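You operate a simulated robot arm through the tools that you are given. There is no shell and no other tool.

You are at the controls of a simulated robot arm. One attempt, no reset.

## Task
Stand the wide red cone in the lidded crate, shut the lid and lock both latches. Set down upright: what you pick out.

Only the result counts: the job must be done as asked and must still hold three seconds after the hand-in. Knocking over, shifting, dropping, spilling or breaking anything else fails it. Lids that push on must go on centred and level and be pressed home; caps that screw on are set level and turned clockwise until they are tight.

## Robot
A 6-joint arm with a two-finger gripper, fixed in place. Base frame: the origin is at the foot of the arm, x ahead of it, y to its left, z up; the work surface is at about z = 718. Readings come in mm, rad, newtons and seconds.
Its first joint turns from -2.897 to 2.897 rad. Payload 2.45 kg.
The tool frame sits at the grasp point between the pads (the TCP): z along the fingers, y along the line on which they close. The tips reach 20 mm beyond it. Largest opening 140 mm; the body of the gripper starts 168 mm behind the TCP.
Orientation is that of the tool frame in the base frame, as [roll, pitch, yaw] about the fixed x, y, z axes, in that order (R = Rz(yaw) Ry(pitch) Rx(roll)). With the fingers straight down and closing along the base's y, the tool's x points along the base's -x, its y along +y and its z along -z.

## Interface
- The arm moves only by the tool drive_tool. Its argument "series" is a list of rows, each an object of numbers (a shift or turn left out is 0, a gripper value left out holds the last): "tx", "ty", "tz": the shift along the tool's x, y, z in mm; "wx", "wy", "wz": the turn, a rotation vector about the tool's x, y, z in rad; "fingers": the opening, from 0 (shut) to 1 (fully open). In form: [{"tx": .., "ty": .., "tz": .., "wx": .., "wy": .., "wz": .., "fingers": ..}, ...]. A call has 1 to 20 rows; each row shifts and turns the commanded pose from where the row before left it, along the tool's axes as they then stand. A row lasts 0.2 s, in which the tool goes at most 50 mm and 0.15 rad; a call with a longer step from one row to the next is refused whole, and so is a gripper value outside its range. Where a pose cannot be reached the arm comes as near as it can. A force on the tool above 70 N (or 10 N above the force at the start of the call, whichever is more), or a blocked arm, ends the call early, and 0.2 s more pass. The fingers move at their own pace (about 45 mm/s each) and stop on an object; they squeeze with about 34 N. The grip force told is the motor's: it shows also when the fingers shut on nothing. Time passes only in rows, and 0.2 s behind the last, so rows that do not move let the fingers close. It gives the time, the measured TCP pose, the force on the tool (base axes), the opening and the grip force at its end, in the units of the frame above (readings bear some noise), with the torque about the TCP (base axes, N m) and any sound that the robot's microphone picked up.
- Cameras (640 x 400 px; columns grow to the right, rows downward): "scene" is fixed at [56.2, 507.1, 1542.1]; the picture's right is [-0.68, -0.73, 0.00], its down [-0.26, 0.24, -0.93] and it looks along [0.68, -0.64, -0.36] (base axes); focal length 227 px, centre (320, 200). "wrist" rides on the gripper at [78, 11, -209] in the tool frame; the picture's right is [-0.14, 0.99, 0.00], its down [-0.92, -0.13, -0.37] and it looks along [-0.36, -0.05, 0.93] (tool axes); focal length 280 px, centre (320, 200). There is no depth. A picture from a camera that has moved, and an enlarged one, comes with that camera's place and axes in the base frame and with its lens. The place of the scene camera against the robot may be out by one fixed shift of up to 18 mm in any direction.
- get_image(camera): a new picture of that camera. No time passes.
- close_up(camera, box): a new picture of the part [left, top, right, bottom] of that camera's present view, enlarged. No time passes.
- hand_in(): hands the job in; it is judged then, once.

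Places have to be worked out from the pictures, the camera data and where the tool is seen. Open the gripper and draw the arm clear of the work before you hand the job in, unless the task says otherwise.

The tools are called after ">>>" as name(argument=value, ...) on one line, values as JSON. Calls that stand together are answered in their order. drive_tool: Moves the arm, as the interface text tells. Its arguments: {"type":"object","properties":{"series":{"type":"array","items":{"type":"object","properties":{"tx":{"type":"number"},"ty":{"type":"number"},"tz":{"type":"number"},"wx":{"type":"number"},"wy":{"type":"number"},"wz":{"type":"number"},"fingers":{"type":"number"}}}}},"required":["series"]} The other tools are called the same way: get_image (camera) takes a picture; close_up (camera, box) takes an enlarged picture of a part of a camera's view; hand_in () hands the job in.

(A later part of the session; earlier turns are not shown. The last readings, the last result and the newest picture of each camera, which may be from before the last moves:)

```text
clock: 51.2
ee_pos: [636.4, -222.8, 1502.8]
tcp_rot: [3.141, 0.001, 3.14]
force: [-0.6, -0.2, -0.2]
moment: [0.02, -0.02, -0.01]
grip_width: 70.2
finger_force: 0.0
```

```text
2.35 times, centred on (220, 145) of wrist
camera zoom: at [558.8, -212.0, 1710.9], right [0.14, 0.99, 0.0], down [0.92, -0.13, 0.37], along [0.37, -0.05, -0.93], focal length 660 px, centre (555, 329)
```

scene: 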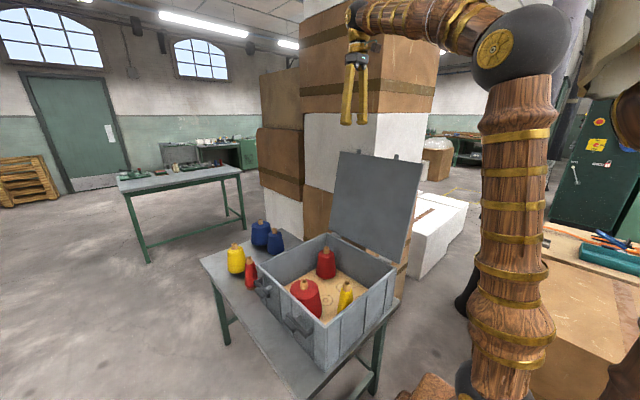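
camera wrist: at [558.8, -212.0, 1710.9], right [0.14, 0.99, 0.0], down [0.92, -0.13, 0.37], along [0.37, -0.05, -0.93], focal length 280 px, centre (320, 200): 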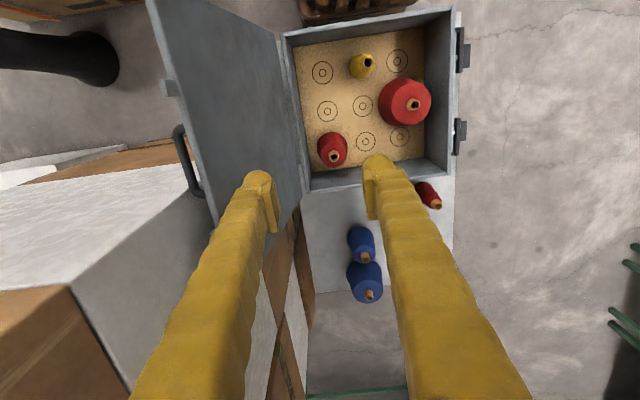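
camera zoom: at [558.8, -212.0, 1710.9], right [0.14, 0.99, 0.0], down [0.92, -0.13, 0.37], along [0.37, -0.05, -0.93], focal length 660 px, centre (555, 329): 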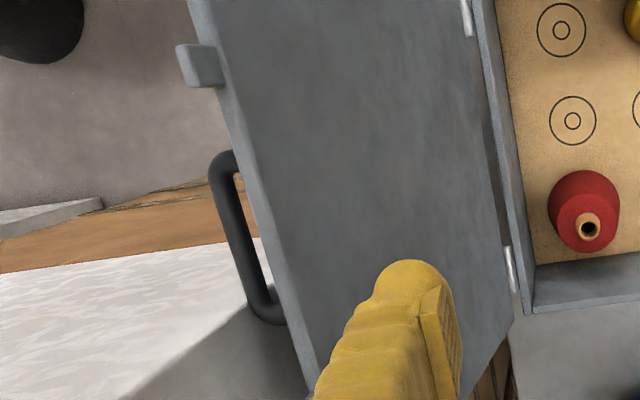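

The handle occupies x ≈ 585–682 behind the edge, so I'll straddle the edge at x ≈ 480 instead, clear of the handle and tabs. Triangulated, the edge is at y ≈ -383, z ≈ 1349, with the hinge at y ≈ -298. I'll move above it and look again.

>>> drive_tool(series=[{"tx": 39, "ty": 0}, {"tx": 39}, {"tx": 39}, {"tx": 39}, {"ty": -40}, {"ty": -40}, {"ty": -40}, {"ty": -40}, {}])

>>> get_image(camera="wrist")

>>> get_image(camera="scene")

```text
clock: 53.2
ee_pos: [481.1, -383.2, 1502.5]
tcp_rot: [3.141, 0.002, 3.139]
force: [0.7, -0.2, -0.5]
moment: [-0.02, 0.01, 0.02]
grip_width: 70.0
finger_force: 0.1
```

```text
taken
camera wrist: at [402.6, -371.5, 1709.7], right [0.14, 0.99, 0.0], down [0.92, -0.13, 0.37], along [0.37, -0.05, -0.93], focal length 280 px, centre (320, 200)
```

wrist: 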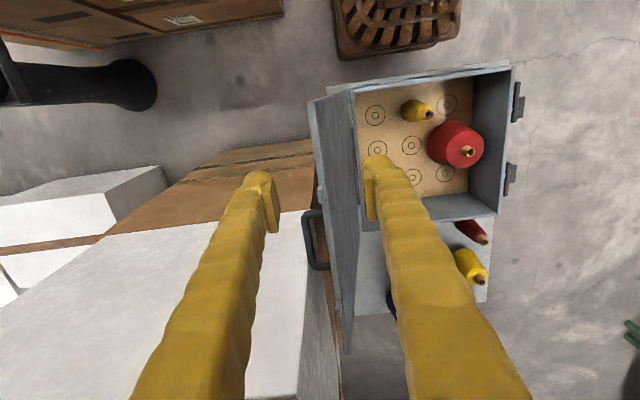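

```text
taken
```

scene: 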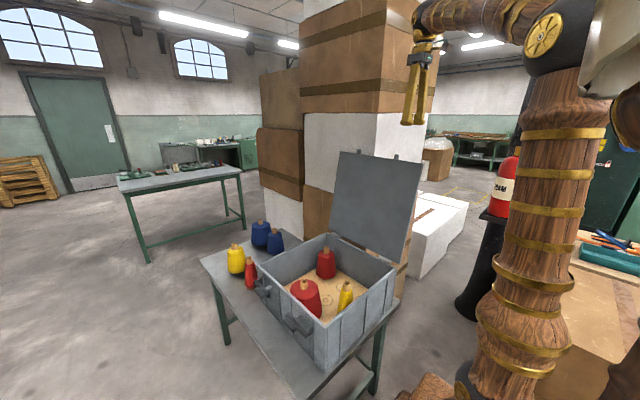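

The edge at x ≈ 480 lies midway between the fingers (y ≈ -383), and the box stack stays clear at x > 700. I'll lower to straddle the edge.

>>> drive_tool(series=[{"tz": 35}, {"tz": 35}, {"tz": 35}, {"tz": 25}, {"tz": 20}, {"tz": 15}, {"tz": 7}, {}])

>>> get_image(camera="wrist")

>>> close_up(camera="scene", box=[320, 30, 460, 190])

```text
clock: 55.0
ee_pos: [479.4, -381.8, 1331.2]
tcp_rot: [3.141, 0.001, 3.137]
force: [-0.4, 0.4, -0.5]
moment: [0.0, 0.02, 0.0]
grip_width: 70.0
finger_force: 0.0
```

```text
taken
camera wrist: at [401.8, -371.3, 1538.4], right [0.14, 0.99, 0.0], down [0.92, -0.13, 0.37], along [0.37, -0.05, -0.93], focal length 280 px, centre (320, 200)
```

wrist: 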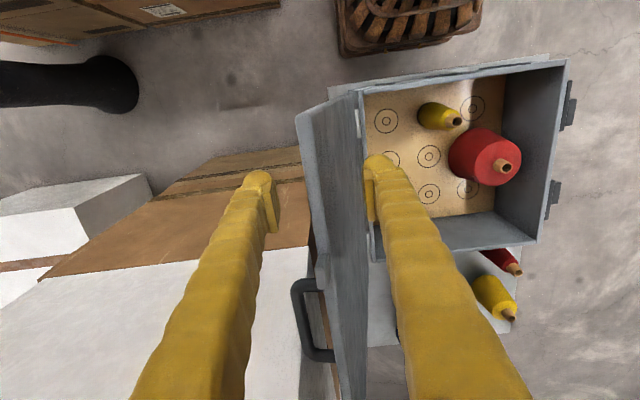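

```text
2.50 times, centred on (390, 110) of scene
camera zoom: at [56.2, 507.1, 1542.1], right [-0.68, -0.73, 0.0], down [-0.26, 0.24, -0.93], along [0.68, -0.64, -0.36], focal length 568 px, centre (145, 425)
```

zoom: 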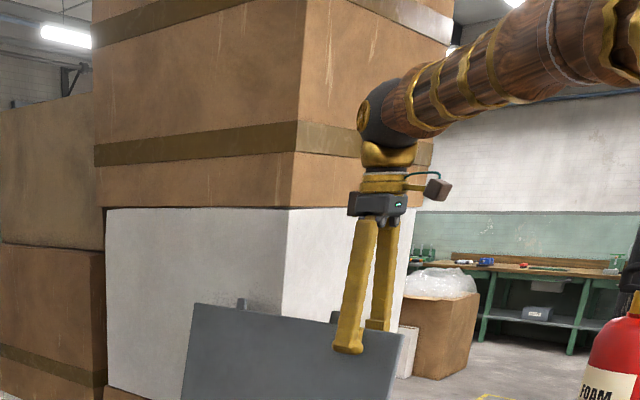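

The fork straddles the edge without contact. I'll narrow it slightly and push the lid to vertical with the rear finger.

>>> drive_tool(series=[{"fingers": 0.38}, {}, {}, {"ty": 14, "tz": -1.5}, {"ty": 18, "tz": -2}, {"ty": 18, "tz": -2}, {"ty": 18, "tz": -2}, {"ty": 16, "tz": -1.5}, {}])

>>> get_image(camera="wrist")

>>> get_image(camera="scene")

```text
clock: 57.0
ee_pos: [482.8, -298.4, 1336.4]
tcp_rot: [3.136, -0.006, 3.14]
force: [0.0, -2.0, -0.1]
moment: [0.05, 0.0, 0.06]
grip_width: 54.4
finger_force: 1.0
```

```text
taken
camera wrist: at [405.5, -289.2, 1544.8], right [0.14, 0.99, 0.0], down [0.92, -0.13, 0.36], along [0.36, -0.05, -0.93], focal length 280 px, centre (320, 200)
```

wrist: 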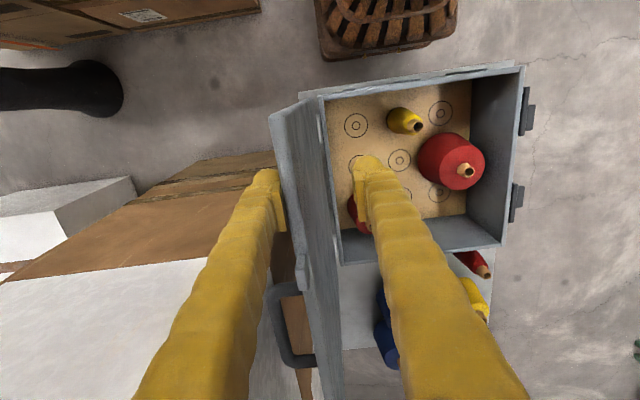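

```text
taken
```

scene: 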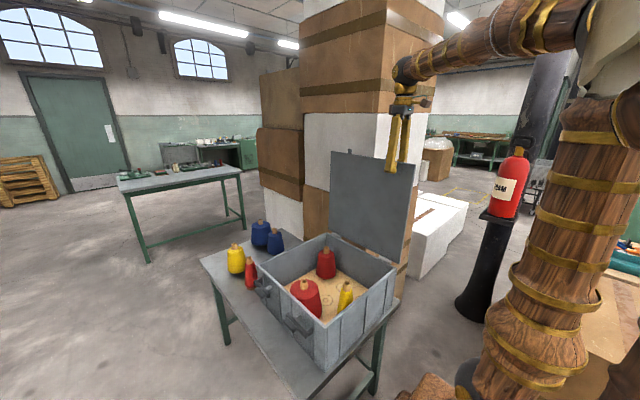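

The lid follows with only about 2 N of resistance. Now the arc: I'll rotate with the lid in steps and check halfway.

>>> drive_tool(series=[{"ty": 20, "tz": 0.5, "wx": 0.05}, {"ty": 25, "tz": 0.7, "wx": 0.06}, {"ty": 25, "tz": 0.7, "wx": 0.06}, {"ty": 25, "tz": 0.7, "wx": 0.06}, {"ty": 25, "tz": 0.7, "wx": 0.06}, {"ty": 25, "tz": 0.7, "wx": 0.06}, {"ty": 25, "tz": 0.7, "wx": 0.06}, {"ty": 20, "tz": 0.6, "wx": 0.05}, {}])

>>> get_image(camera="wrist")

>>> get_image(camera="scene")

```text
clock: 59.0
ee_pos: [480.3, -114.8, 1297.7]
tcp_rot: [-2.679, 0.0, 3.141]
force: [-0.4, -0.8, 0.7]
moment: [0.01, 0.03, -0.02]
grip_width: 53.4
finger_force: 0.7
```

```text
taken
camera wrist: at [402.3, -11.2, 1479.0], right [0.14, 0.89, -0.44], down [0.92, 0.05, 0.39], along [0.36, -0.46, -0.81], focal length 280 px, centre (320, 200)
```

wrist: 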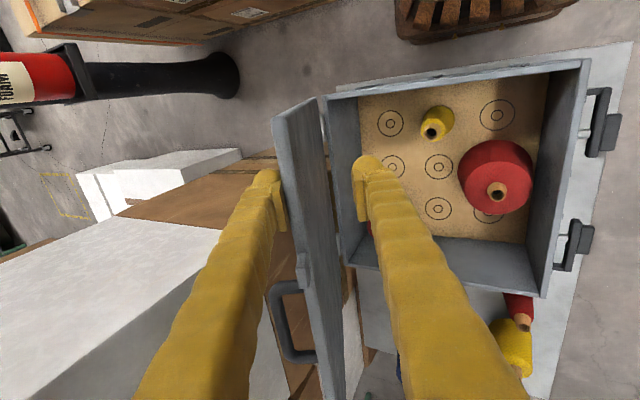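

```text
taken
```

scene: 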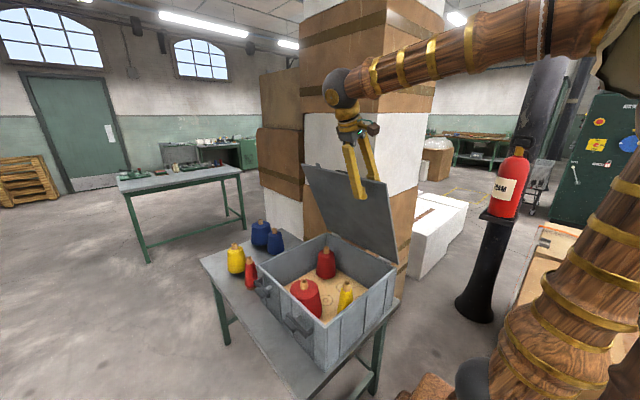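

The lid is near 64° and stays against the rear finger, so the hinge has some friction. I'll keep following the arc.

>>> drive_tool(series=[{"ty": 20, "tz": 0.5, "wx": 0.05}, {"ty": 25, "tz": 0.7, "wx": 0.06}, {"ty": 25, "tz": 0.7, "wx": 0.06}, {"ty": 25, "tz": 0.7, "wx": 0.06}, {"ty": 25, "tz": 0.7, "wx": 0.06}, {"ty": 25, "tz": 0.7, "wx": 0.06}, {"ty": 25, "tz": 0.7, "wx": 0.06}, {"ty": 25, "tz": 0.7, "wx": 0.06}, {"ty": 20, "tz": 0.6, "wx": 0.05}, {}])

>>> get_image(camera="wrist")

>>> get_image(camera="scene")

```text
clock: 61.2
ee_pos: [480.9, 45.6, 1157.8]
tcp_rot: [-2.161, 0.001, 3.139]
force: [-0.1, -0.1, 0.5]
moment: [-0.01, 0.04, 0.0]
grip_width: 53.1
finger_force: 0.0
```

```text
taken
camera wrist: at [403.7, 225.2, 1263.5], right [0.14, 0.55, -0.82], down [0.92, 0.23, 0.31], along [0.36, -0.8, -0.48], focal length 280 px, centre (320, 200)
```

wrist: 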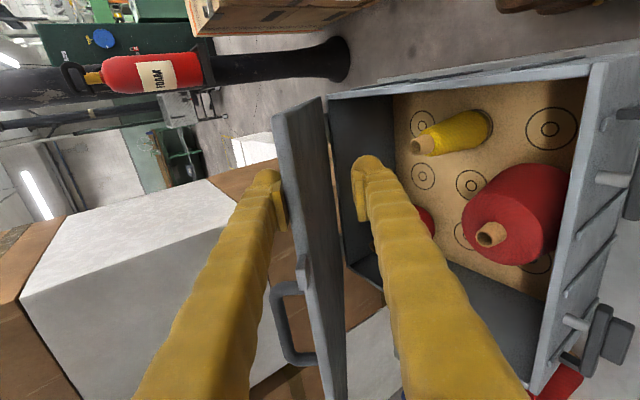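

```text
taken
```

scene: 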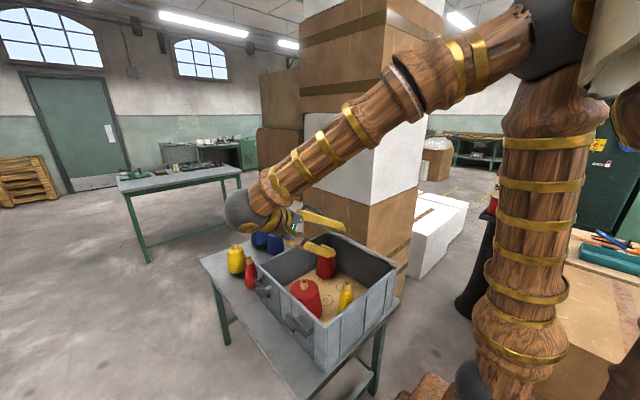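

The lid is at about 34° with negligible force. I'll look at the latch from this angle before continuing.

>>> close_up(camera="wrist", box=[520, 60, 640, 400])

>>> drive_tool(series=[{"ty": 20, "tz": 0.5, "wx": 0.05}, {"ty": 25, "tz": 0.7, "wx": 0.06}, {"ty": 25, "tz": 0.7, "wx": 0.06}, {"ty": 25, "tz": 0.7, "wx": 0.06}, {"ty": 20, "tz": 0.6, "wx": 0.05}, {}])

>>> get_image(camera="wrist")

>>> get_image(camera="scene")

```text
1.18 times, centred on (580, 230) of wrist
camera zoom: at [403.7, 225.2, 1263.5], right [0.14, 0.55, -0.82], down [0.92, 0.23, 0.31], along [0.36, -0.8, -0.48], focal length 330 px, centre (14, 165)
```

zoom: 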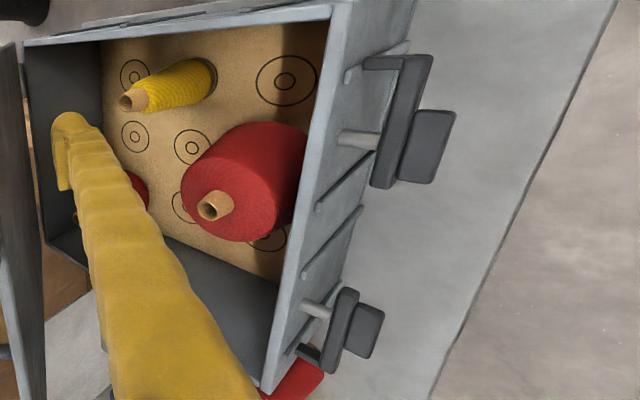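

```text
clock: 62.6
ee_pos: [480.0, 96.1, 1054.8]
tcp_rot: [-1.88, 0.0, 3.139]
force: [0.0, -0.3, 0.4]
moment: [-0.03, -0.03, 0.0]
grip_width: 53.3
finger_force: 0.0
```

```text
taken
camera wrist: at [402.9, 298.2, 1106.3], right [0.14, 0.3, -0.94], down [0.92, 0.31, 0.24], along [0.36, -0.9, -0.24], focal length 280 px, centre (320, 200)
```

wrist: 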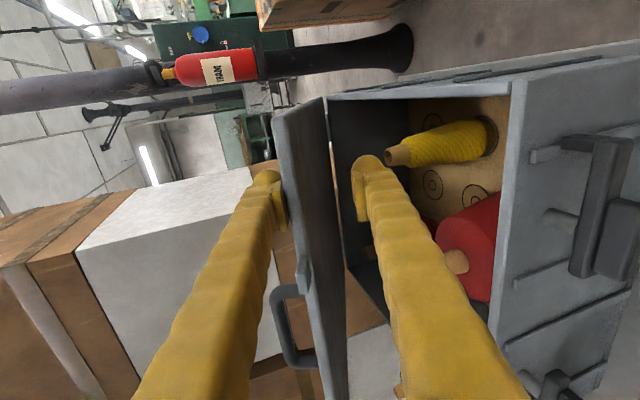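

```text
taken
```

scene: 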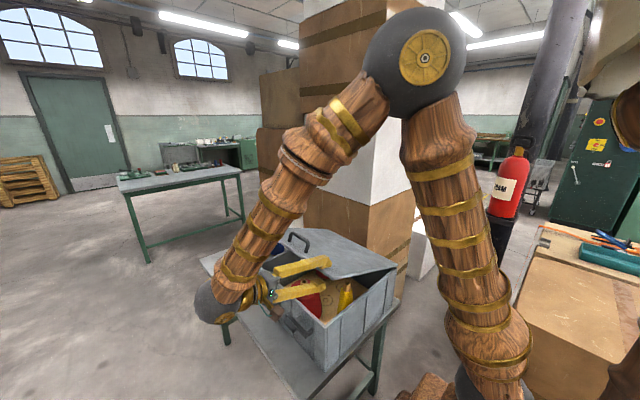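

The lid holds itself at around 18°. I'll back the fork straight out along its axis and watch the lid.

>>> drive_tool(series=[{"tz": -15}, {"tz": -25}, {"tz": -30}, {"tz": -30}, {"tz": -30}, {}])

>>> get_image(camera="wrist")

>>> get_image(camera="scene")

```text
clock: 64.0
ee_pos: [481.0, 219.1, 1092.9]
tcp_rot: [-1.881, 0.0, 3.141]
force: [0.2, -0.5, -0.1]
moment: [-0.01, 0.0, -0.01]
grip_width: 53.0
finger_force: 0.0
```

```text
taken
camera wrist: at [403.5, 422.1, 1146.3], right [0.14, 0.3, -0.94], down [0.92, 0.31, 0.23], along [0.36, -0.9, -0.24], focal length 280 px, centre (320, 200)
```

wrist: 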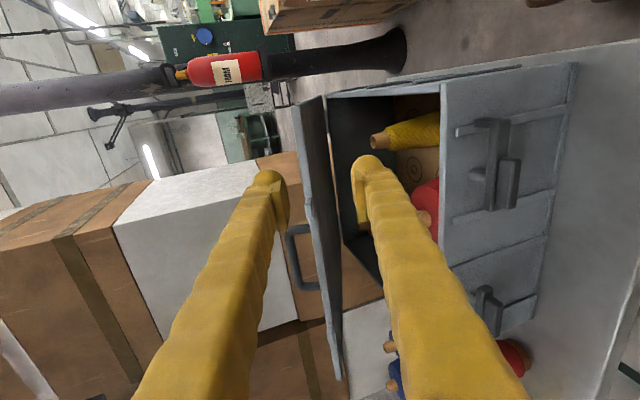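

```text
taken
```

scene: 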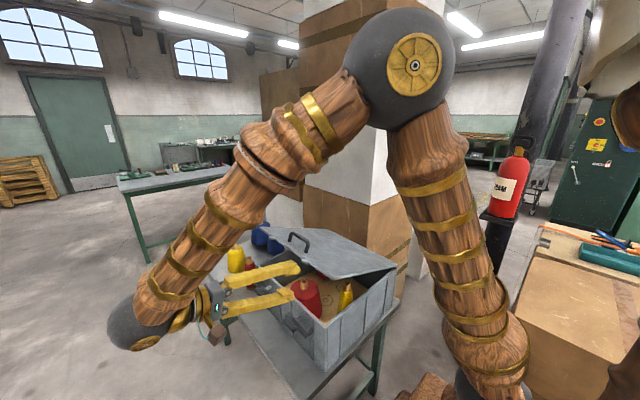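

The lid holds its angle. From here the front face and latches are in good view, so I'll enlarge them.

>>> close_up(camera="wrist", box=[430, 60, 590, 220])

>>> close_up(camera="wrist", box=[430, 220, 590, 380])

>>> close_up(camera="scene", box=[240, 230, 400, 370])

```text
2.50 times, centred on (510, 140) of wrist
camera zoom: at [403.5, 422.1, 1146.3], right [0.14, 0.3, -0.94], down [0.92, 0.31, 0.23], along [0.36, -0.9, -0.24], focal length 701 px, centre (-155, 350)
```

zoom: 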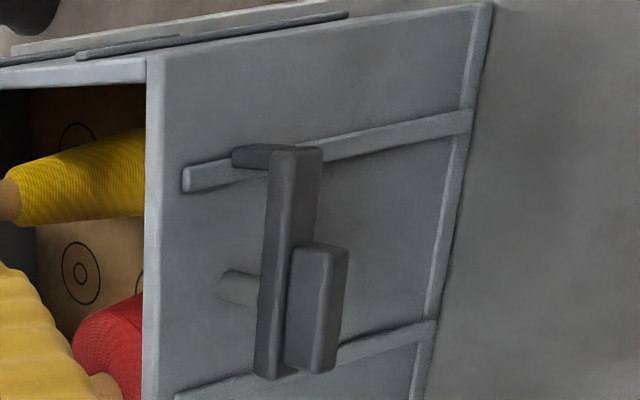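

```text
2.50 times, centred on (510, 300) of wrist
camera zoom: at [403.5, 422.1, 1146.3], right [0.14, 0.3, -0.94], down [0.92, 0.31, 0.23], along [0.36, -0.9, -0.24], focal length 701 px, centre (-155, -50)
```

zoom: 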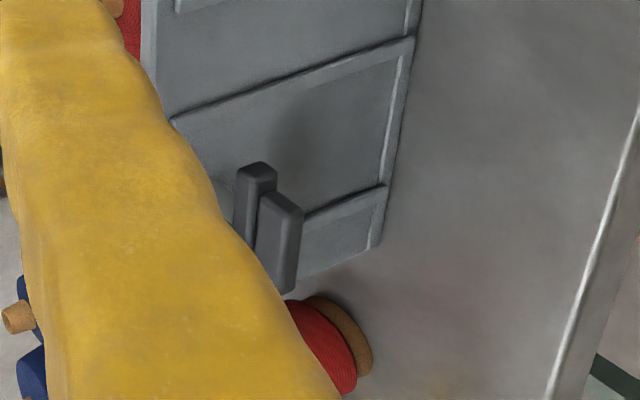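

```text
2.86 times, centred on (320, 300) of scene
camera zoom: at [56.2, 507.1, 1542.1], right [-0.68, -0.73, 0.0], down [-0.26, 0.24, -0.93], along [0.68, -0.64, -0.36], focal length 650 px, centre (320, -86)
```

zoom: 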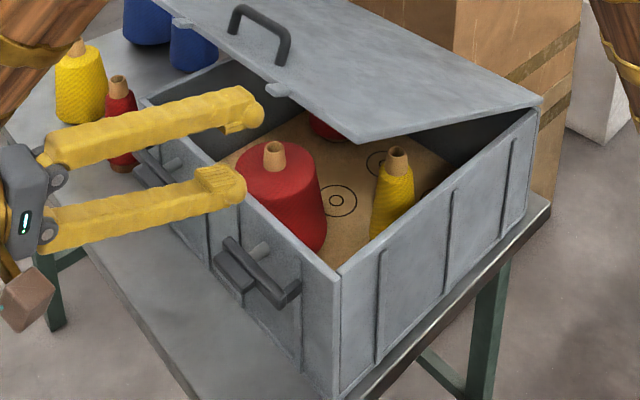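

Each latch is a bar on a pin with a knob block centred on the pin; the hook end swings from sideways to straight up over the lid tab. First I'll shut the lid: rise, close the fingers, and bring the tool vertical.

>>> drive_tool(series=[{"ty": -35.7, "tz": -11.5, "fingers": 0}, {"ty": -35.7, "tz": -11.5}, {"ty": -35.7, "tz": -11.5}, {"ty": -35.7, "tz": -11.5}, {"wx": -0.14}, {"wx": -0.14}, {"wx": -0.14}, {"wx": -0.14}, {"wx": -0.14}, {"wx": -0.14}, {"wx": -0.14}, {"wx": -0.14}, {"wx": -0.14}, {}])

>>> get_image(camera="wrist")

>>> close_up(camera="scene", box=[220, 180, 420, 360])

```text
clock: 67.0
ee_pos: [481.2, 218.6, 1244.3]
tcp_rot: [3.141, -0.001, 3.139]
force: [0.6, 0.3, -0.1]
moment: [-0.02, -0.04, 0.03]
grip_width: 0.1
finger_force: 29.7
```

```text
taken
camera wrist: at [403.2, 230.0, 1451.8], right [0.14, 0.99, 0.0], down [0.92, -0.13, 0.37], along [0.37, -0.05, -0.93], focal length 280 px, centre (320, 200)
```

wrist: 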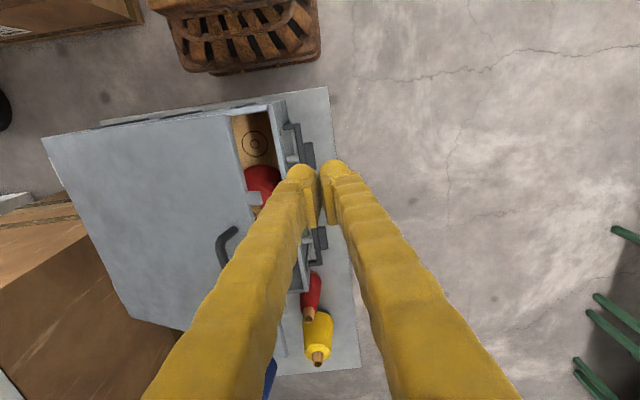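

```text
2.22 times, centred on (320, 270) of scene
camera zoom: at [56.2, 507.1, 1542.1], right [-0.68, -0.73, 0.0], down [-0.26, 0.24, -0.93], along [0.68, -0.64, -0.36], focal length 505 px, centre (320, 44)
```

zoom: 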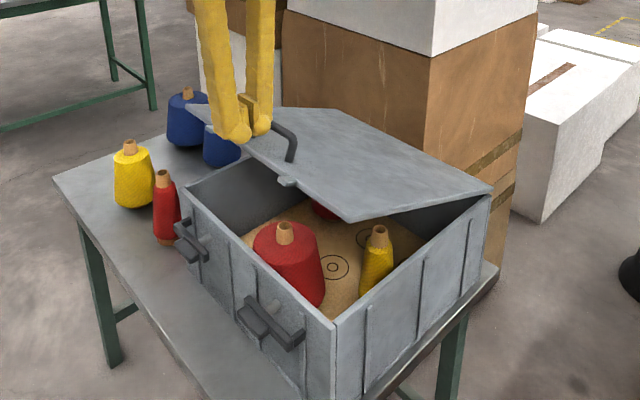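

Now I'll move over the lid at (481, 60), clear of the handle, and push it down gently.

>>> drive_tool(series=[{"ty": -40}, {"ty": -40}, {"ty": -40}, {"ty": -38.6}, {"tz": 40}, {"tz": 40}, {"tz": 40}, {"tz": 25}, {"tz": 15}, {"tz": 15}, {"tz": 15}, {"tz": 15}, {"tz": 15}, {"tz": 15}, {"tz": 15}, {"tz": 10}, {"tz": 8}, {}])

>>> get_image(camera="wrist")

>>> close_up(camera="scene", box=[220, 180, 420, 360])

```text
clock: 70.8
ee_pos: [480.0, 61.3, 975.6]
tcp_rot: [3.141, 0.001, 3.139]
force: [0.3, -0.4, -0.3]
moment: [0.0, -0.02, 0.01]
grip_width: 0.0
finger_force: 29.1
```

```text
taken
camera wrist: at [402.9, 71.4, 1183.6], right [0.14, 0.99, 0.0], down [0.92, -0.13, 0.37], along [0.37, -0.05, -0.93], focal length 280 px, centre (320, 200)
```

wrist: 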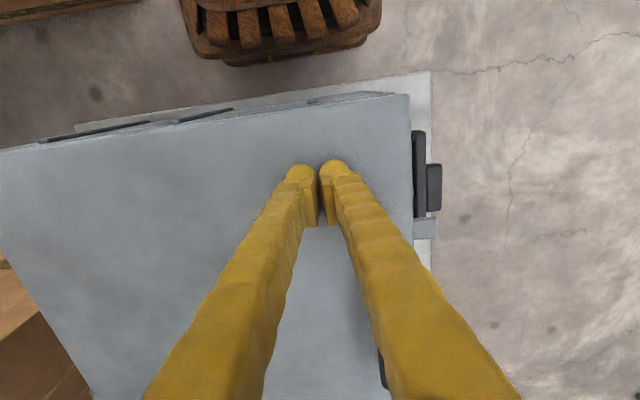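

```text
2.22 times, centred on (320, 270) of scene
camera zoom: at [56.2, 507.1, 1542.1], right [-0.68, -0.73, 0.0], down [-0.26, 0.24, -0.93], along [0.68, -0.64, -0.36], focal length 505 px, centre (320, 44)
```

zoom: 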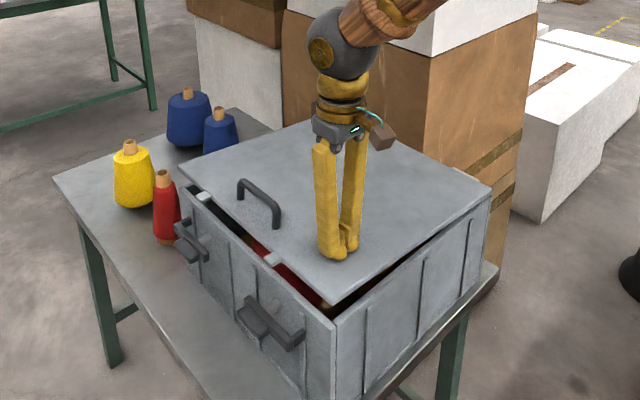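

The lid is nearly down and the tip rests on it. I'll continue in small steps, watching for contact force.

>>> drive_tool(series=[{"tz": 5}, {"tz": 5}, {"tz": 4}, {}])

>>> drive_tool(series=[{"tz": 3}, {"tz": 3}, {}])

```text
clock: 71.8
ee_pos: [480.6, 59.9, 961.6]
tcp_rot: [-3.141, 0.0, 3.139]
force: [-0.3, -0.6, 0.2]
moment: [-0.01, 0.0, 0.01]
grip_width: 0.1
finger_force: 29.3
```

```text
clock: 72.6
ee_pos: [481.2, 61.3, 956.2]
tcp_rot: [3.141, -0.001, 3.139]
force: [0.1, -1.4, 0.4]
moment: [0.01, 0.01, 0.0]
grip_width: 0.0
finger_force: 29.9
```

>>> drive_tool(series=[{"tz": 3}, {"tz": 3}, {}])

>>> close_up(camera="scene", box=[240, 240, 400, 360])

```text
clock: 73.4
ee_pos: [479.9, 60.9, 950.3]
tcp_rot: [3.141, 0.001, 3.14]
force: [0.0, -0.2, 0.4]
moment: [0.03, 0.01, 0.02]
grip_width: 0.2
finger_force: 29.2
```

```text
3.33 times, centred on (320, 300) of scene
camera zoom: at [56.2, 507.1, 1542.1], right [-0.68, -0.73, 0.0], down [-0.26, 0.24, -0.93], along [0.68, -0.64, -0.36], focal length 758 px, centre (320, -133)
```

zoom: 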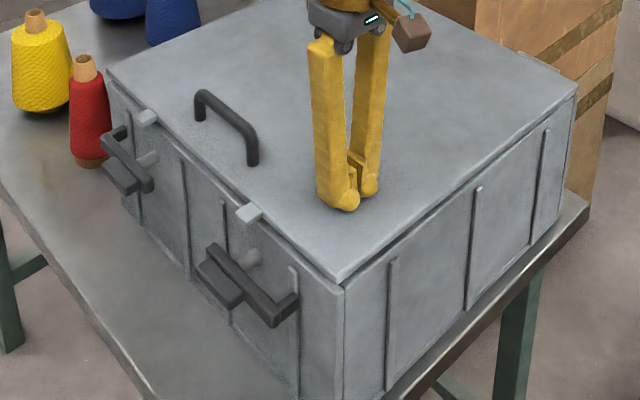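

Almost closed, with no force yet. I'll continue down in 2 mm steps until I feel it seat.

>>> drive_tool(series=[{"tz": 2}, {"tz": 2}, {}])

>>> drive_tool(series=[{"tz": 2}, {"tz": 1}, {}])

```text
clock: 74.2
ee_pos: [481.8, 61.6, 945.1]
tcp_rot: [3.141, 0.0, 3.139]
force: [-1.4, -0.7, -0.8]
moment: [0.04, -0.01, -0.01]
grip_width: 0.0
finger_force: 29.5
```

```text
clock: 75.0
ee_pos: [481.0, 60.3, 942.0]
tcp_rot: [3.141, -0.001, 3.14]
force: [0.6, 0.9, -0.1]
moment: [0.02, 0.01, -0.02]
grip_width: 0.0
finger_force: 29.0
```

>>> drive_tool(series=[{"tz": 2}, {"tz": 1}, {}])

>>> close_up(camera="scene", box=[280, 240, 400, 340])

>>> get_image(camera="wrist")

```text
clock: 75.8
ee_pos: [481.2, 60.2, 939.6]
tcp_rot: [-3.142, 0.003, -3.141]
force: [-15.8, -3.4, 57.5]
moment: [-0.08, 0.38, -0.06]
grip_width: 6.0
finger_force: 29.6
```

```text
4.00 times, centred on (340, 290) of scene
camera zoom: at [56.2, 507.1, 1542.1], right [-0.68, -0.73, 0.0], down [-0.26, 0.24, -0.93], along [0.68, -0.64, -0.36], focal length 910 px, centre (240, -160)
```

zoom: 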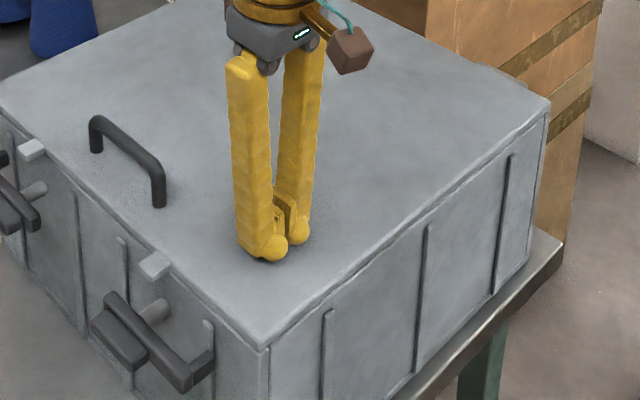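

```text
taken
camera wrist: at [402.8, 71.4, 1148.7], right [0.14, 0.99, 0.0], down [0.92, -0.13, 0.37], along [0.37, -0.05, -0.93], focal length 280 px, centre (320, 200)
```

wrist: 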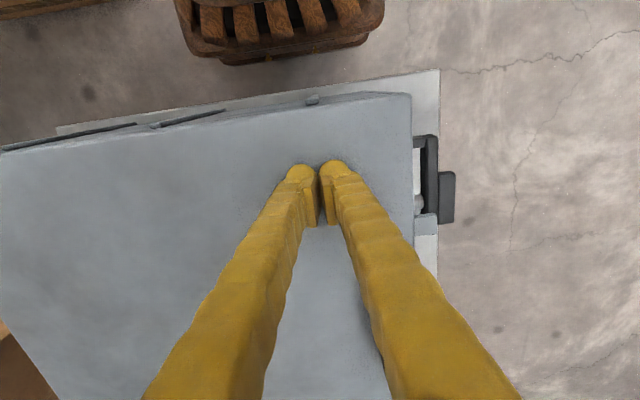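

The lid seated with a firm stop, its top at z ≈ 920. I'll lift off and look at the latches from the front.

>>> drive_tool(series=[{"tz": -5}, {"tz": -20}, {"tz": -40}, {"tz": -45}, {"tz": -45}, {"tz": -45}, {"ty": 45}, {"ty": 45}, {"ty": 45}, {"ty": 45}, {"ty": 45}, {"ty": 45}, {"ty": 45}, {}])

>>> get_image(camera="wrist")

>>> close_up(camera="scene", box=[240, 230, 400, 370])

```text
clock: 78.8
ee_pos: [480.2, 375.2, 1140.2]
tcp_rot: [-3.141, -0.001, 3.139]
force: [-0.8, -0.5, 0.3]
moment: [-0.01, 0.03, 0.01]
grip_width: 0.0
finger_force: 29.3
```

```text
taken
camera wrist: at [402.7, 387.6, 1348.0], right [0.14, 0.99, 0.0], down [0.92, -0.13, 0.37], along [0.37, -0.05, -0.93], focal length 280 px, centre (320, 200)
```

wrist: 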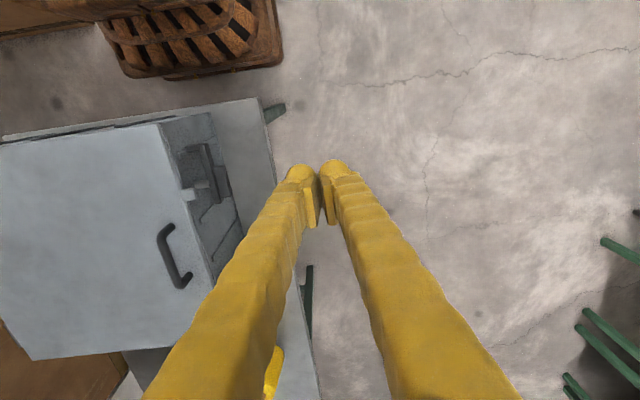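

```text
2.86 times, centred on (320, 300) of scene
camera zoom: at [56.2, 507.1, 1542.1], right [-0.68, -0.73, 0.0], down [-0.26, 0.24, -0.93], along [0.68, -0.64, -0.36], focal length 650 px, centre (320, -86)
```

zoom: 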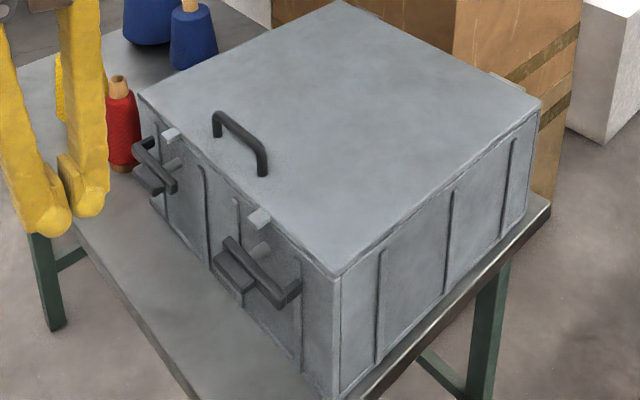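

Lid fully closed, with its tabs sitting above the latch pins. I'll turn the tool horizontal, pointing at the front face (-y), to work the latch knobs.

>>> drive_tool(series=[{"tx": -19.3, "ty": 10, "fingers": 0.5}, {"tx": -19.3, "ty": 10}, {"tx": -19.3, "ty": 10}, {"wx": 0.131}, {"wx": 0.131}, {"wx": 0.131}, {"wx": 0.131}, {"wx": 0.131}, {"wx": 0.131}, {"wx": 0.131}, {"wx": 0.131}, {"wx": 0.131}, {"wx": 0.131}, {"wx": 0.131}, {"wx": 0.13}, {}])

>>> get_image(camera="wrist")

>>> get_image(camera="scene")

```text
clock: 82.2
ee_pos: [535.8, 316.5, 1043.0]
tcp_rot: [-1.597, 0.0, -3.121]
force: [0.1, 1.2, 0.4]
moment: [0.01, 0.02, 0.01]
grip_width: 69.9
finger_force: 0.1
out of reach, approached as far as the arm can: row 13, 14, 15
```

```text
taken
camera wrist: at [454.7, 523.1, 1036.4], right [0.14, 0.03, -0.99], down [0.91, 0.38, 0.14], along [0.38, -0.92, 0.03], focal length 280 px, centre (320, 200)
```

wrist: 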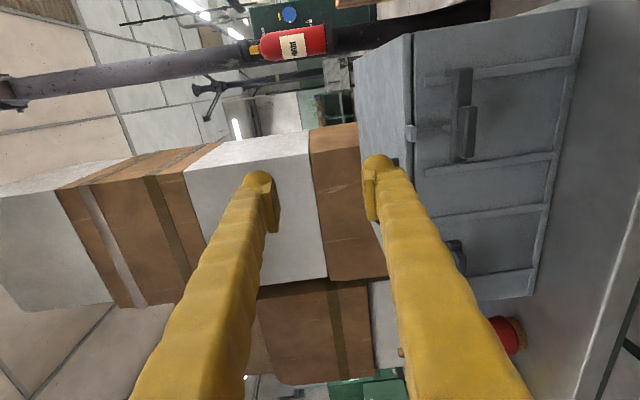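

```text
taken
```

scene: 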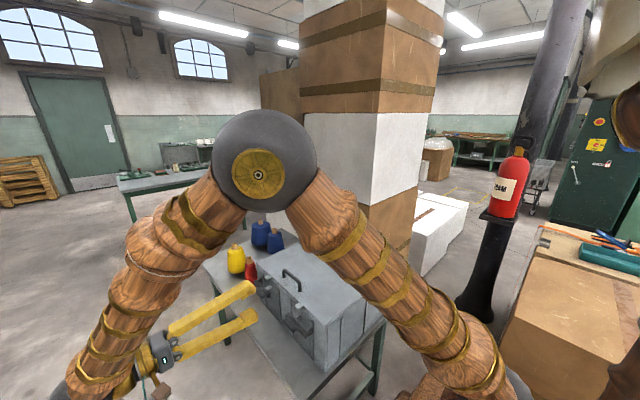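

The tool ended at (536, 316, 1043), nearly horizontal, after reaching a wrist limit farther out. The limit should ease lower and nearer, so I'll take a small downward step to see how the commanded pose follows.

>>> drive_tool(series=[{"ty": 20}, {}])

```text
clock: 82.8
ee_pos: [536.7, 314.5, 1021.9]
tcp_rot: [-1.575, -0.001, -3.14]
force: [0.4, -0.6, 0.6]
moment: [-0.04, 0.02, 0.01]
grip_width: 70.0
finger_force: 0.2
```

Tracking is good again. I'll lower to the latch height, still about 110 mm in front of the knob.

>>> drive_tool(series=[{"ty": 32}, {"ty": 32}, {"ty": 32}, {"ty": 32}, {"ty": 28}, {}])

>>> get_image(camera="wrist")

>>> get_image(camera="scene")

```text
clock: 84.2
ee_pos: [535.5, 314.3, 864.9]
tcp_rot: [-1.571, 0.001, 3.14]
force: [-1.1, 0.5, -0.5]
moment: [0.0, -0.01, 0.04]
grip_width: 69.9
finger_force: 0.1
```

```text
taken
camera wrist: at [459.3, 524.3, 854.0], right [0.14, 0.0, -0.99], down [0.92, 0.37, 0.13], along [0.36, -0.93, 0.05], focal length 280 px, centre (320, 200)
```

wrist: 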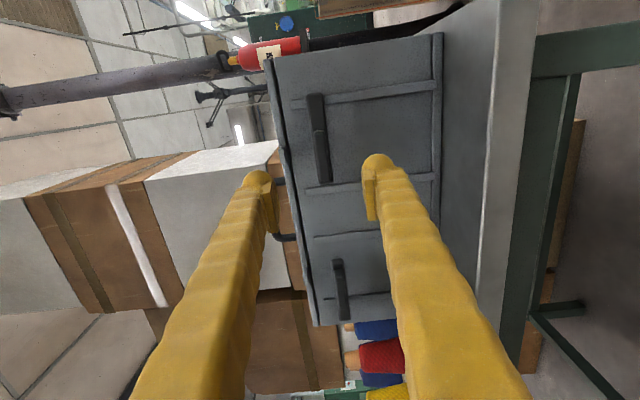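

```text
taken
```

scene: 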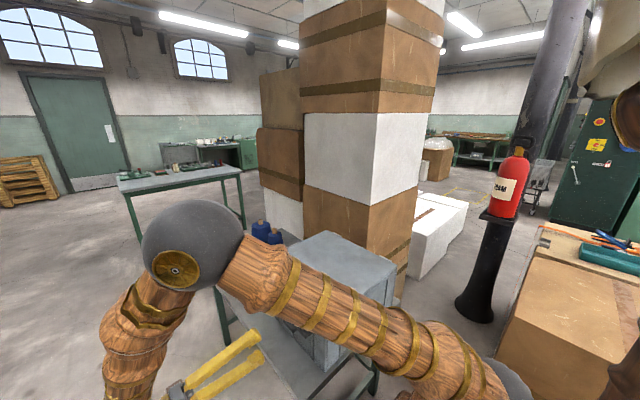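

The latch is in view. Enlarging it to place the knob precisely.

>>> close_up(camera="wrist", box=[260, 60, 420, 220])

>>> close_up(camera="wrist", box=[260, 200, 420, 340])

```text
2.50 times, centred on (340, 140) of wrist
camera zoom: at [459.3, 524.3, 854.0], right [0.14, 0.0, -0.99], down [0.92, 0.37, 0.13], along [0.36, -0.93, 0.05], focal length 701 px, centre (270, 350)
```

zoom: 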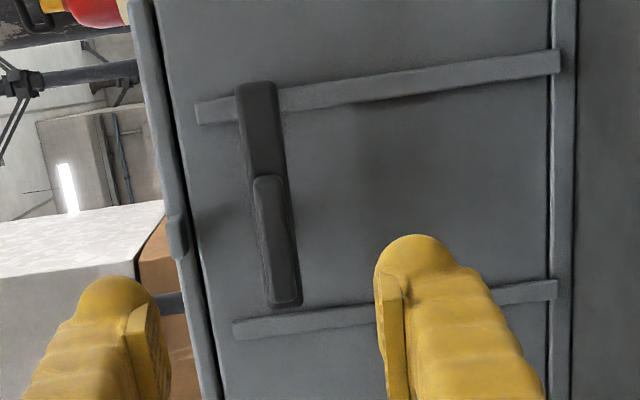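

```text
2.86 times, centred on (340, 270) of wrist
camera zoom: at [459.3, 524.3, 854.0], right [0.14, 0.0, -0.99], down [0.92, 0.37, 0.13], along [0.36, -0.93, 0.05], focal length 801 px, centre (263, 0)
```

zoom: 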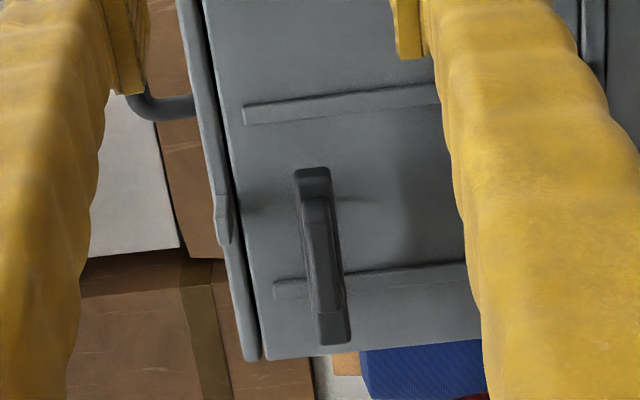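

Knob A's centre is at about (531, z 861.5), with its outer face near y 197; it is about 15 mm thick. I'll line up and move in so the pads straddle it.

>>> drive_tool(series=[{"tx": 4.5, "ty": 3.4}, {"tz": 30}, {"tz": 30}, {"tz": 20}, {"tz": 10}, {}])

>>> get_image(camera="wrist")

>>> close_up(camera="wrist", box=[220, 100, 420, 240])

```text
clock: 85.6
ee_pos: [532.9, 224.3, 863.1]
tcp_rot: [-1.57, -0.002, 3.14]
force: [0.2, 0.5, -0.5]
moment: [0.0, -0.02, 0.03]
grip_width: 70.0
finger_force: 0.1
```

```text
taken
camera wrist: at [455.1, 434.4, 851.7], right [0.14, 0.0, -0.99], down [0.92, 0.37, 0.13], along [0.36, -0.93, 0.05], focal length 280 px, centre (320, 200)
```

wrist: 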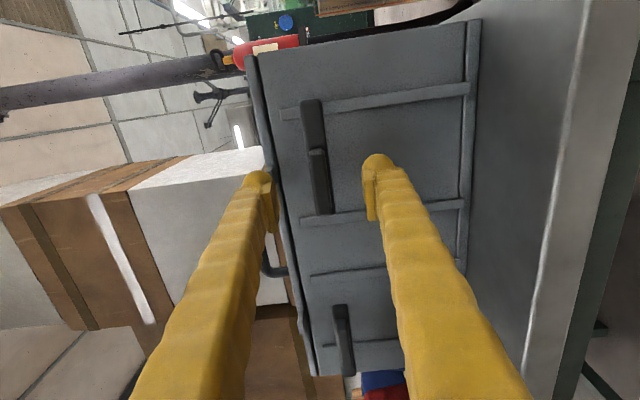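

```text
2.86 times, centred on (320, 170) of wrist
camera zoom: at [455.1, 434.4, 851.7], right [0.14, 0.0, -0.99], down [0.92, 0.37, 0.13], along [0.36, -0.93, 0.05], focal length 801 px, centre (320, 286)
```

zoom: 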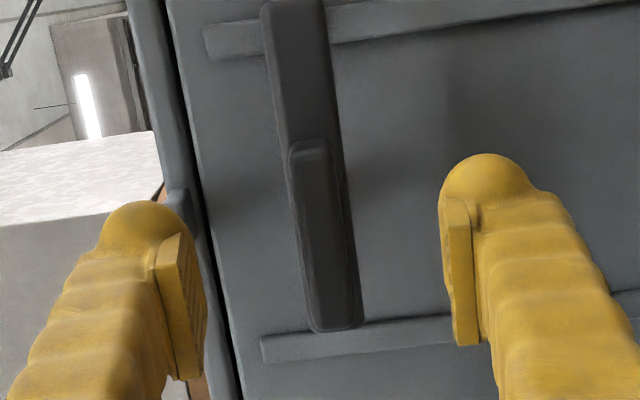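

Centred within a millimetre or two. I'll advance the last 28 mm and close on the knob.

>>> drive_tool(series=[{"tx": 1.5, "ty": 1.5, "tz": 10}, {"tz": 10}, {"tz": 7}, {}, {"fingers": 0}, {}, {}, {}, {}, {}, {}])

>>> get_image(camera="wrist")

```text
clock: 88.0
ee_pos: [530.0, 198.0, 862.7]
tcp_rot: [-1.569, 0.001, 3.142]
force: [2.0, 12.8, 47.4]
moment: [-0.6, 0.0, 0.04]
grip_width: 13.3
finger_force: 39.5
```

```text
taken
camera wrist: at [453.3, 407.4, 850.4], right [0.14, 0.0, -0.99], down [0.92, 0.37, 0.13], along [0.36, -0.93, 0.05], focal length 280 px, centre (320, 200)
```

wrist: 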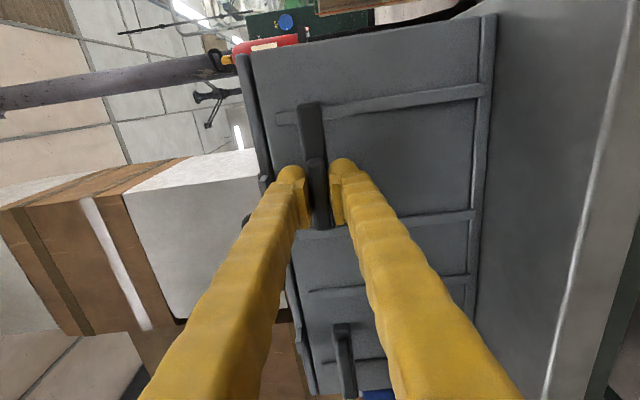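

I have the knob at 13.3 mm, but the tool is being pushed upward at about 47 N, so the axis sits slightly higher than assumed. I'll relieve this by rising a little.

>>> drive_tool(series=[{"ty": -1.0}, {}])

```text
clock: 88.6
ee_pos: [531.0, 197.7, 862.4]
tcp_rot: [-1.571, 0.0, 3.14]
force: [1.4, 18.9, 36.5]
moment: [-0.55, -0.04, 0.04]
grip_width: 13.4
finger_force: 40.0
```

>>> drive_tool(series=[{"ty": -1.5, "tz": -1}, {}])

```text
clock: 89.2
ee_pos: [530.8, 198.2, 862.7]
tcp_rot: [-1.571, 0.0, 3.137]
force: [4.9, -13.7, -5.9]
moment: [0.09, 0.03, 0.1]
grip_width: 13.0
finger_force: 39.4
```

Forces are now small. I'll turn the knob so the hook end, now at -x, swings upward (negative about tool z), in small steps.

>>> drive_tool(series=[{"wz": -0.05}, {"wz": -0.08}, {"wz": -0.08}, {}])

>>> get_image(camera="wrist")

```text
clock: 90.2
ee_pos: [531.4, 197.8, 864.5]
tcp_rot: [-1.57, -0.211, 3.138]
force: [-4.3, -29.0, -37.4]
moment: [0.26, 0.08, -0.02]
grip_width: 13.2
finger_force: 39.4
```

```text
taken
camera wrist: at [452.9, 408.0, 868.3], right [-0.07, 0.0, -1.0], down [0.93, 0.37, -0.07], along [0.36, -0.93, -0.03], focal length 280 px, centre (320, 200)
```

wrist: 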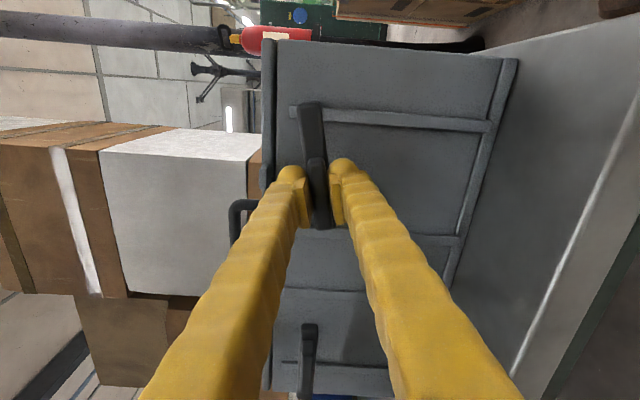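

The latch turns with the hand. A downward force of about 37 N has built up, so I'll relieve it by shifting slightly down and inward, then keep turning.

>>> drive_tool(series=[{"tx": -0.5, "ty": 2.0, "tz": 1.0}, {}])

```text
clock: 90.8
ee_pos: [530.6, 198.4, 863.2]
tcp_rot: [-1.568, -0.211, 3.14]
force: [-13.2, 5.9, 3.0]
moment: [-0.06, 0.02, -0.28]
grip_width: 12.9
finger_force: 39.7
```

Relieved. The behaviour suggests the pin is about 8 mm off toward -x, so I'll turn with a small matching shift along tool y.

>>> drive_tool(series=[{"wz": -0.075, "ty": 0.6}, {"wz": -0.075, "ty": 0.6}, {"wz": -0.075, "ty": 0.6}, {}])

```text
clock: 91.6
ee_pos: [531.8, 199.1, 863.7]
tcp_rot: [-1.565, -0.423, 3.139]
force: [0.2, -0.8, 12.1]
moment: [-0.13, -0.04, -0.05]
grip_width: 13.1
finger_force: 39.9
stopped in row 4: the force on the tool passed its limit at 75 N (the readings are from after the stop); the commanded pose is now the measured one
```

The force limit tripped and the command reset to the measured pose, with low forces now. The rest position has barely moved, so the pin is actually near the TCP, and I'll turn with no extra shift.

>>> drive_tool(series=[{"wz": -0.06}, {"wz": -0.06}, {}])

>>> get_image(camera="wrist")

```text
clock: 92.4
ee_pos: [530.7, 198.7, 864.7]
tcp_rot: [-1.566, -0.542, 3.137]
force: [1.4, 3.0, 29.9]
moment: [-0.35, -0.08, -0.04]
grip_width: 13.1
finger_force: 39.3
```

```text
taken
camera wrist: at [458.9, 408.0, 892.9], right [-0.39, 0.0, -0.92], down [0.86, 0.37, -0.37], along [0.34, -0.93, -0.14], focal length 280 px, centre (320, 200)
```

wrist: 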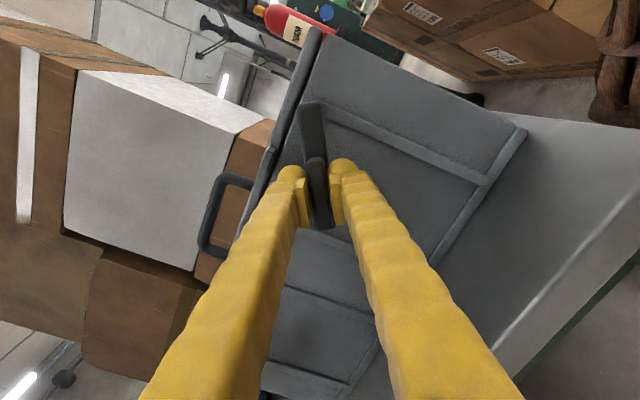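

Turning well. I'll relieve the upward force and continue.

>>> drive_tool(series=[{"tx": 0.6, "ty": -1.0}, {"wz": -0.06}, {"wz": -0.06}, {"wz": -0.06}, {}])

```text
clock: 93.6
ee_pos: [529.9, 198.9, 862.8]
tcp_rot: [-1.567, -0.721, 3.138]
force: [21.9, -8.9, 11.8]
moment: [-0.15, -0.05, 0.25]
grip_width: 13.0
finger_force: 39.8
```

>>> drive_tool(series=[{"tx": -0.4, "ty": -1.0}, {"wz": -0.06}, {"wz": -0.06}, {"wz": -0.06}, {}])

```text
clock: 94.8
ee_pos: [531.6, 199.5, 864.9]
tcp_rot: [-1.564, -0.901, 3.133]
force: [-13.3, 8.9, -18.3]
moment: [0.19, 0.04, -0.12]
grip_width: 13.0
finger_force: 39.3
```

>>> drive_tool(series=[{"tx": -0.3, "ty": 0.9}, {"wz": -0.06}, {"wz": -0.06}, {"wz": -0.06}, {}])

>>> get_image(camera="wrist")

```text
clock: 96.0
ee_pos: [532.5, 197.7, 863.9]
tcp_rot: [-1.559, -1.08, 3.133]
force: [12.9, 19.0, 21.5]
moment: [-0.18, -0.09, 0.17]
grip_width: 12.9
finger_force: 39.3
```

```text
taken
camera wrist: at [485.8, 408.1, 926.7], right [-0.81, 0.0, -0.59], down [0.55, 0.36, -0.75], along [0.22, -0.93, -0.29], focal length 280 px, centre (320, 200)
```

wrist: 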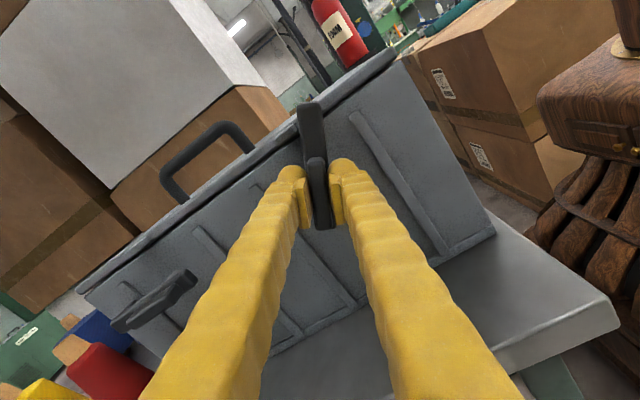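

Past 60° and tracking well. Continuing with small corrections.

>>> drive_tool(series=[{"tx": 0.3, "ty": -0.6, "tz": -0.6}, {"wz": -0.06}, {"wz": -0.06}, {"wz": -0.06}, {}])

```text
clock: 97.2
ee_pos: [532.6, 199.4, 864.5]
tcp_rot: [-1.558, -1.262, 3.128]
force: [39.3, -24.0, 20.2]
moment: [-0.3, -0.07, 0.3]
grip_width: 13.3
finger_force: 40.0
```

>>> drive_tool(series=[{"tx": 0.3, "ty": -1.6, "tz": 0.6}, {}, {"wz": -0.06}, {"wz": -0.06}, {}])

>>> get_image(camera="wrist")

```text
clock: 98.4
ee_pos: [533.0, 199.7, 865.9]
tcp_rot: [-1.55, -1.383, 3.12]
force: [-12.0, 2.7, -12.0]
moment: [0.17, 0.0, -0.1]
grip_width: 13.2
finger_force: 39.1
```

```text
taken
camera wrist: at [507.9, 408.2, 938.1], right [-0.95, 0.0, -0.32], down [0.3, 0.36, -0.88], along [0.12, -0.93, -0.35], focal length 280 px, centre (320, 200)
```

wrist: 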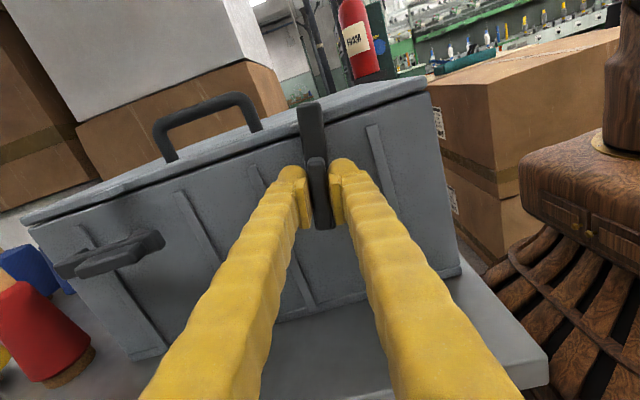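

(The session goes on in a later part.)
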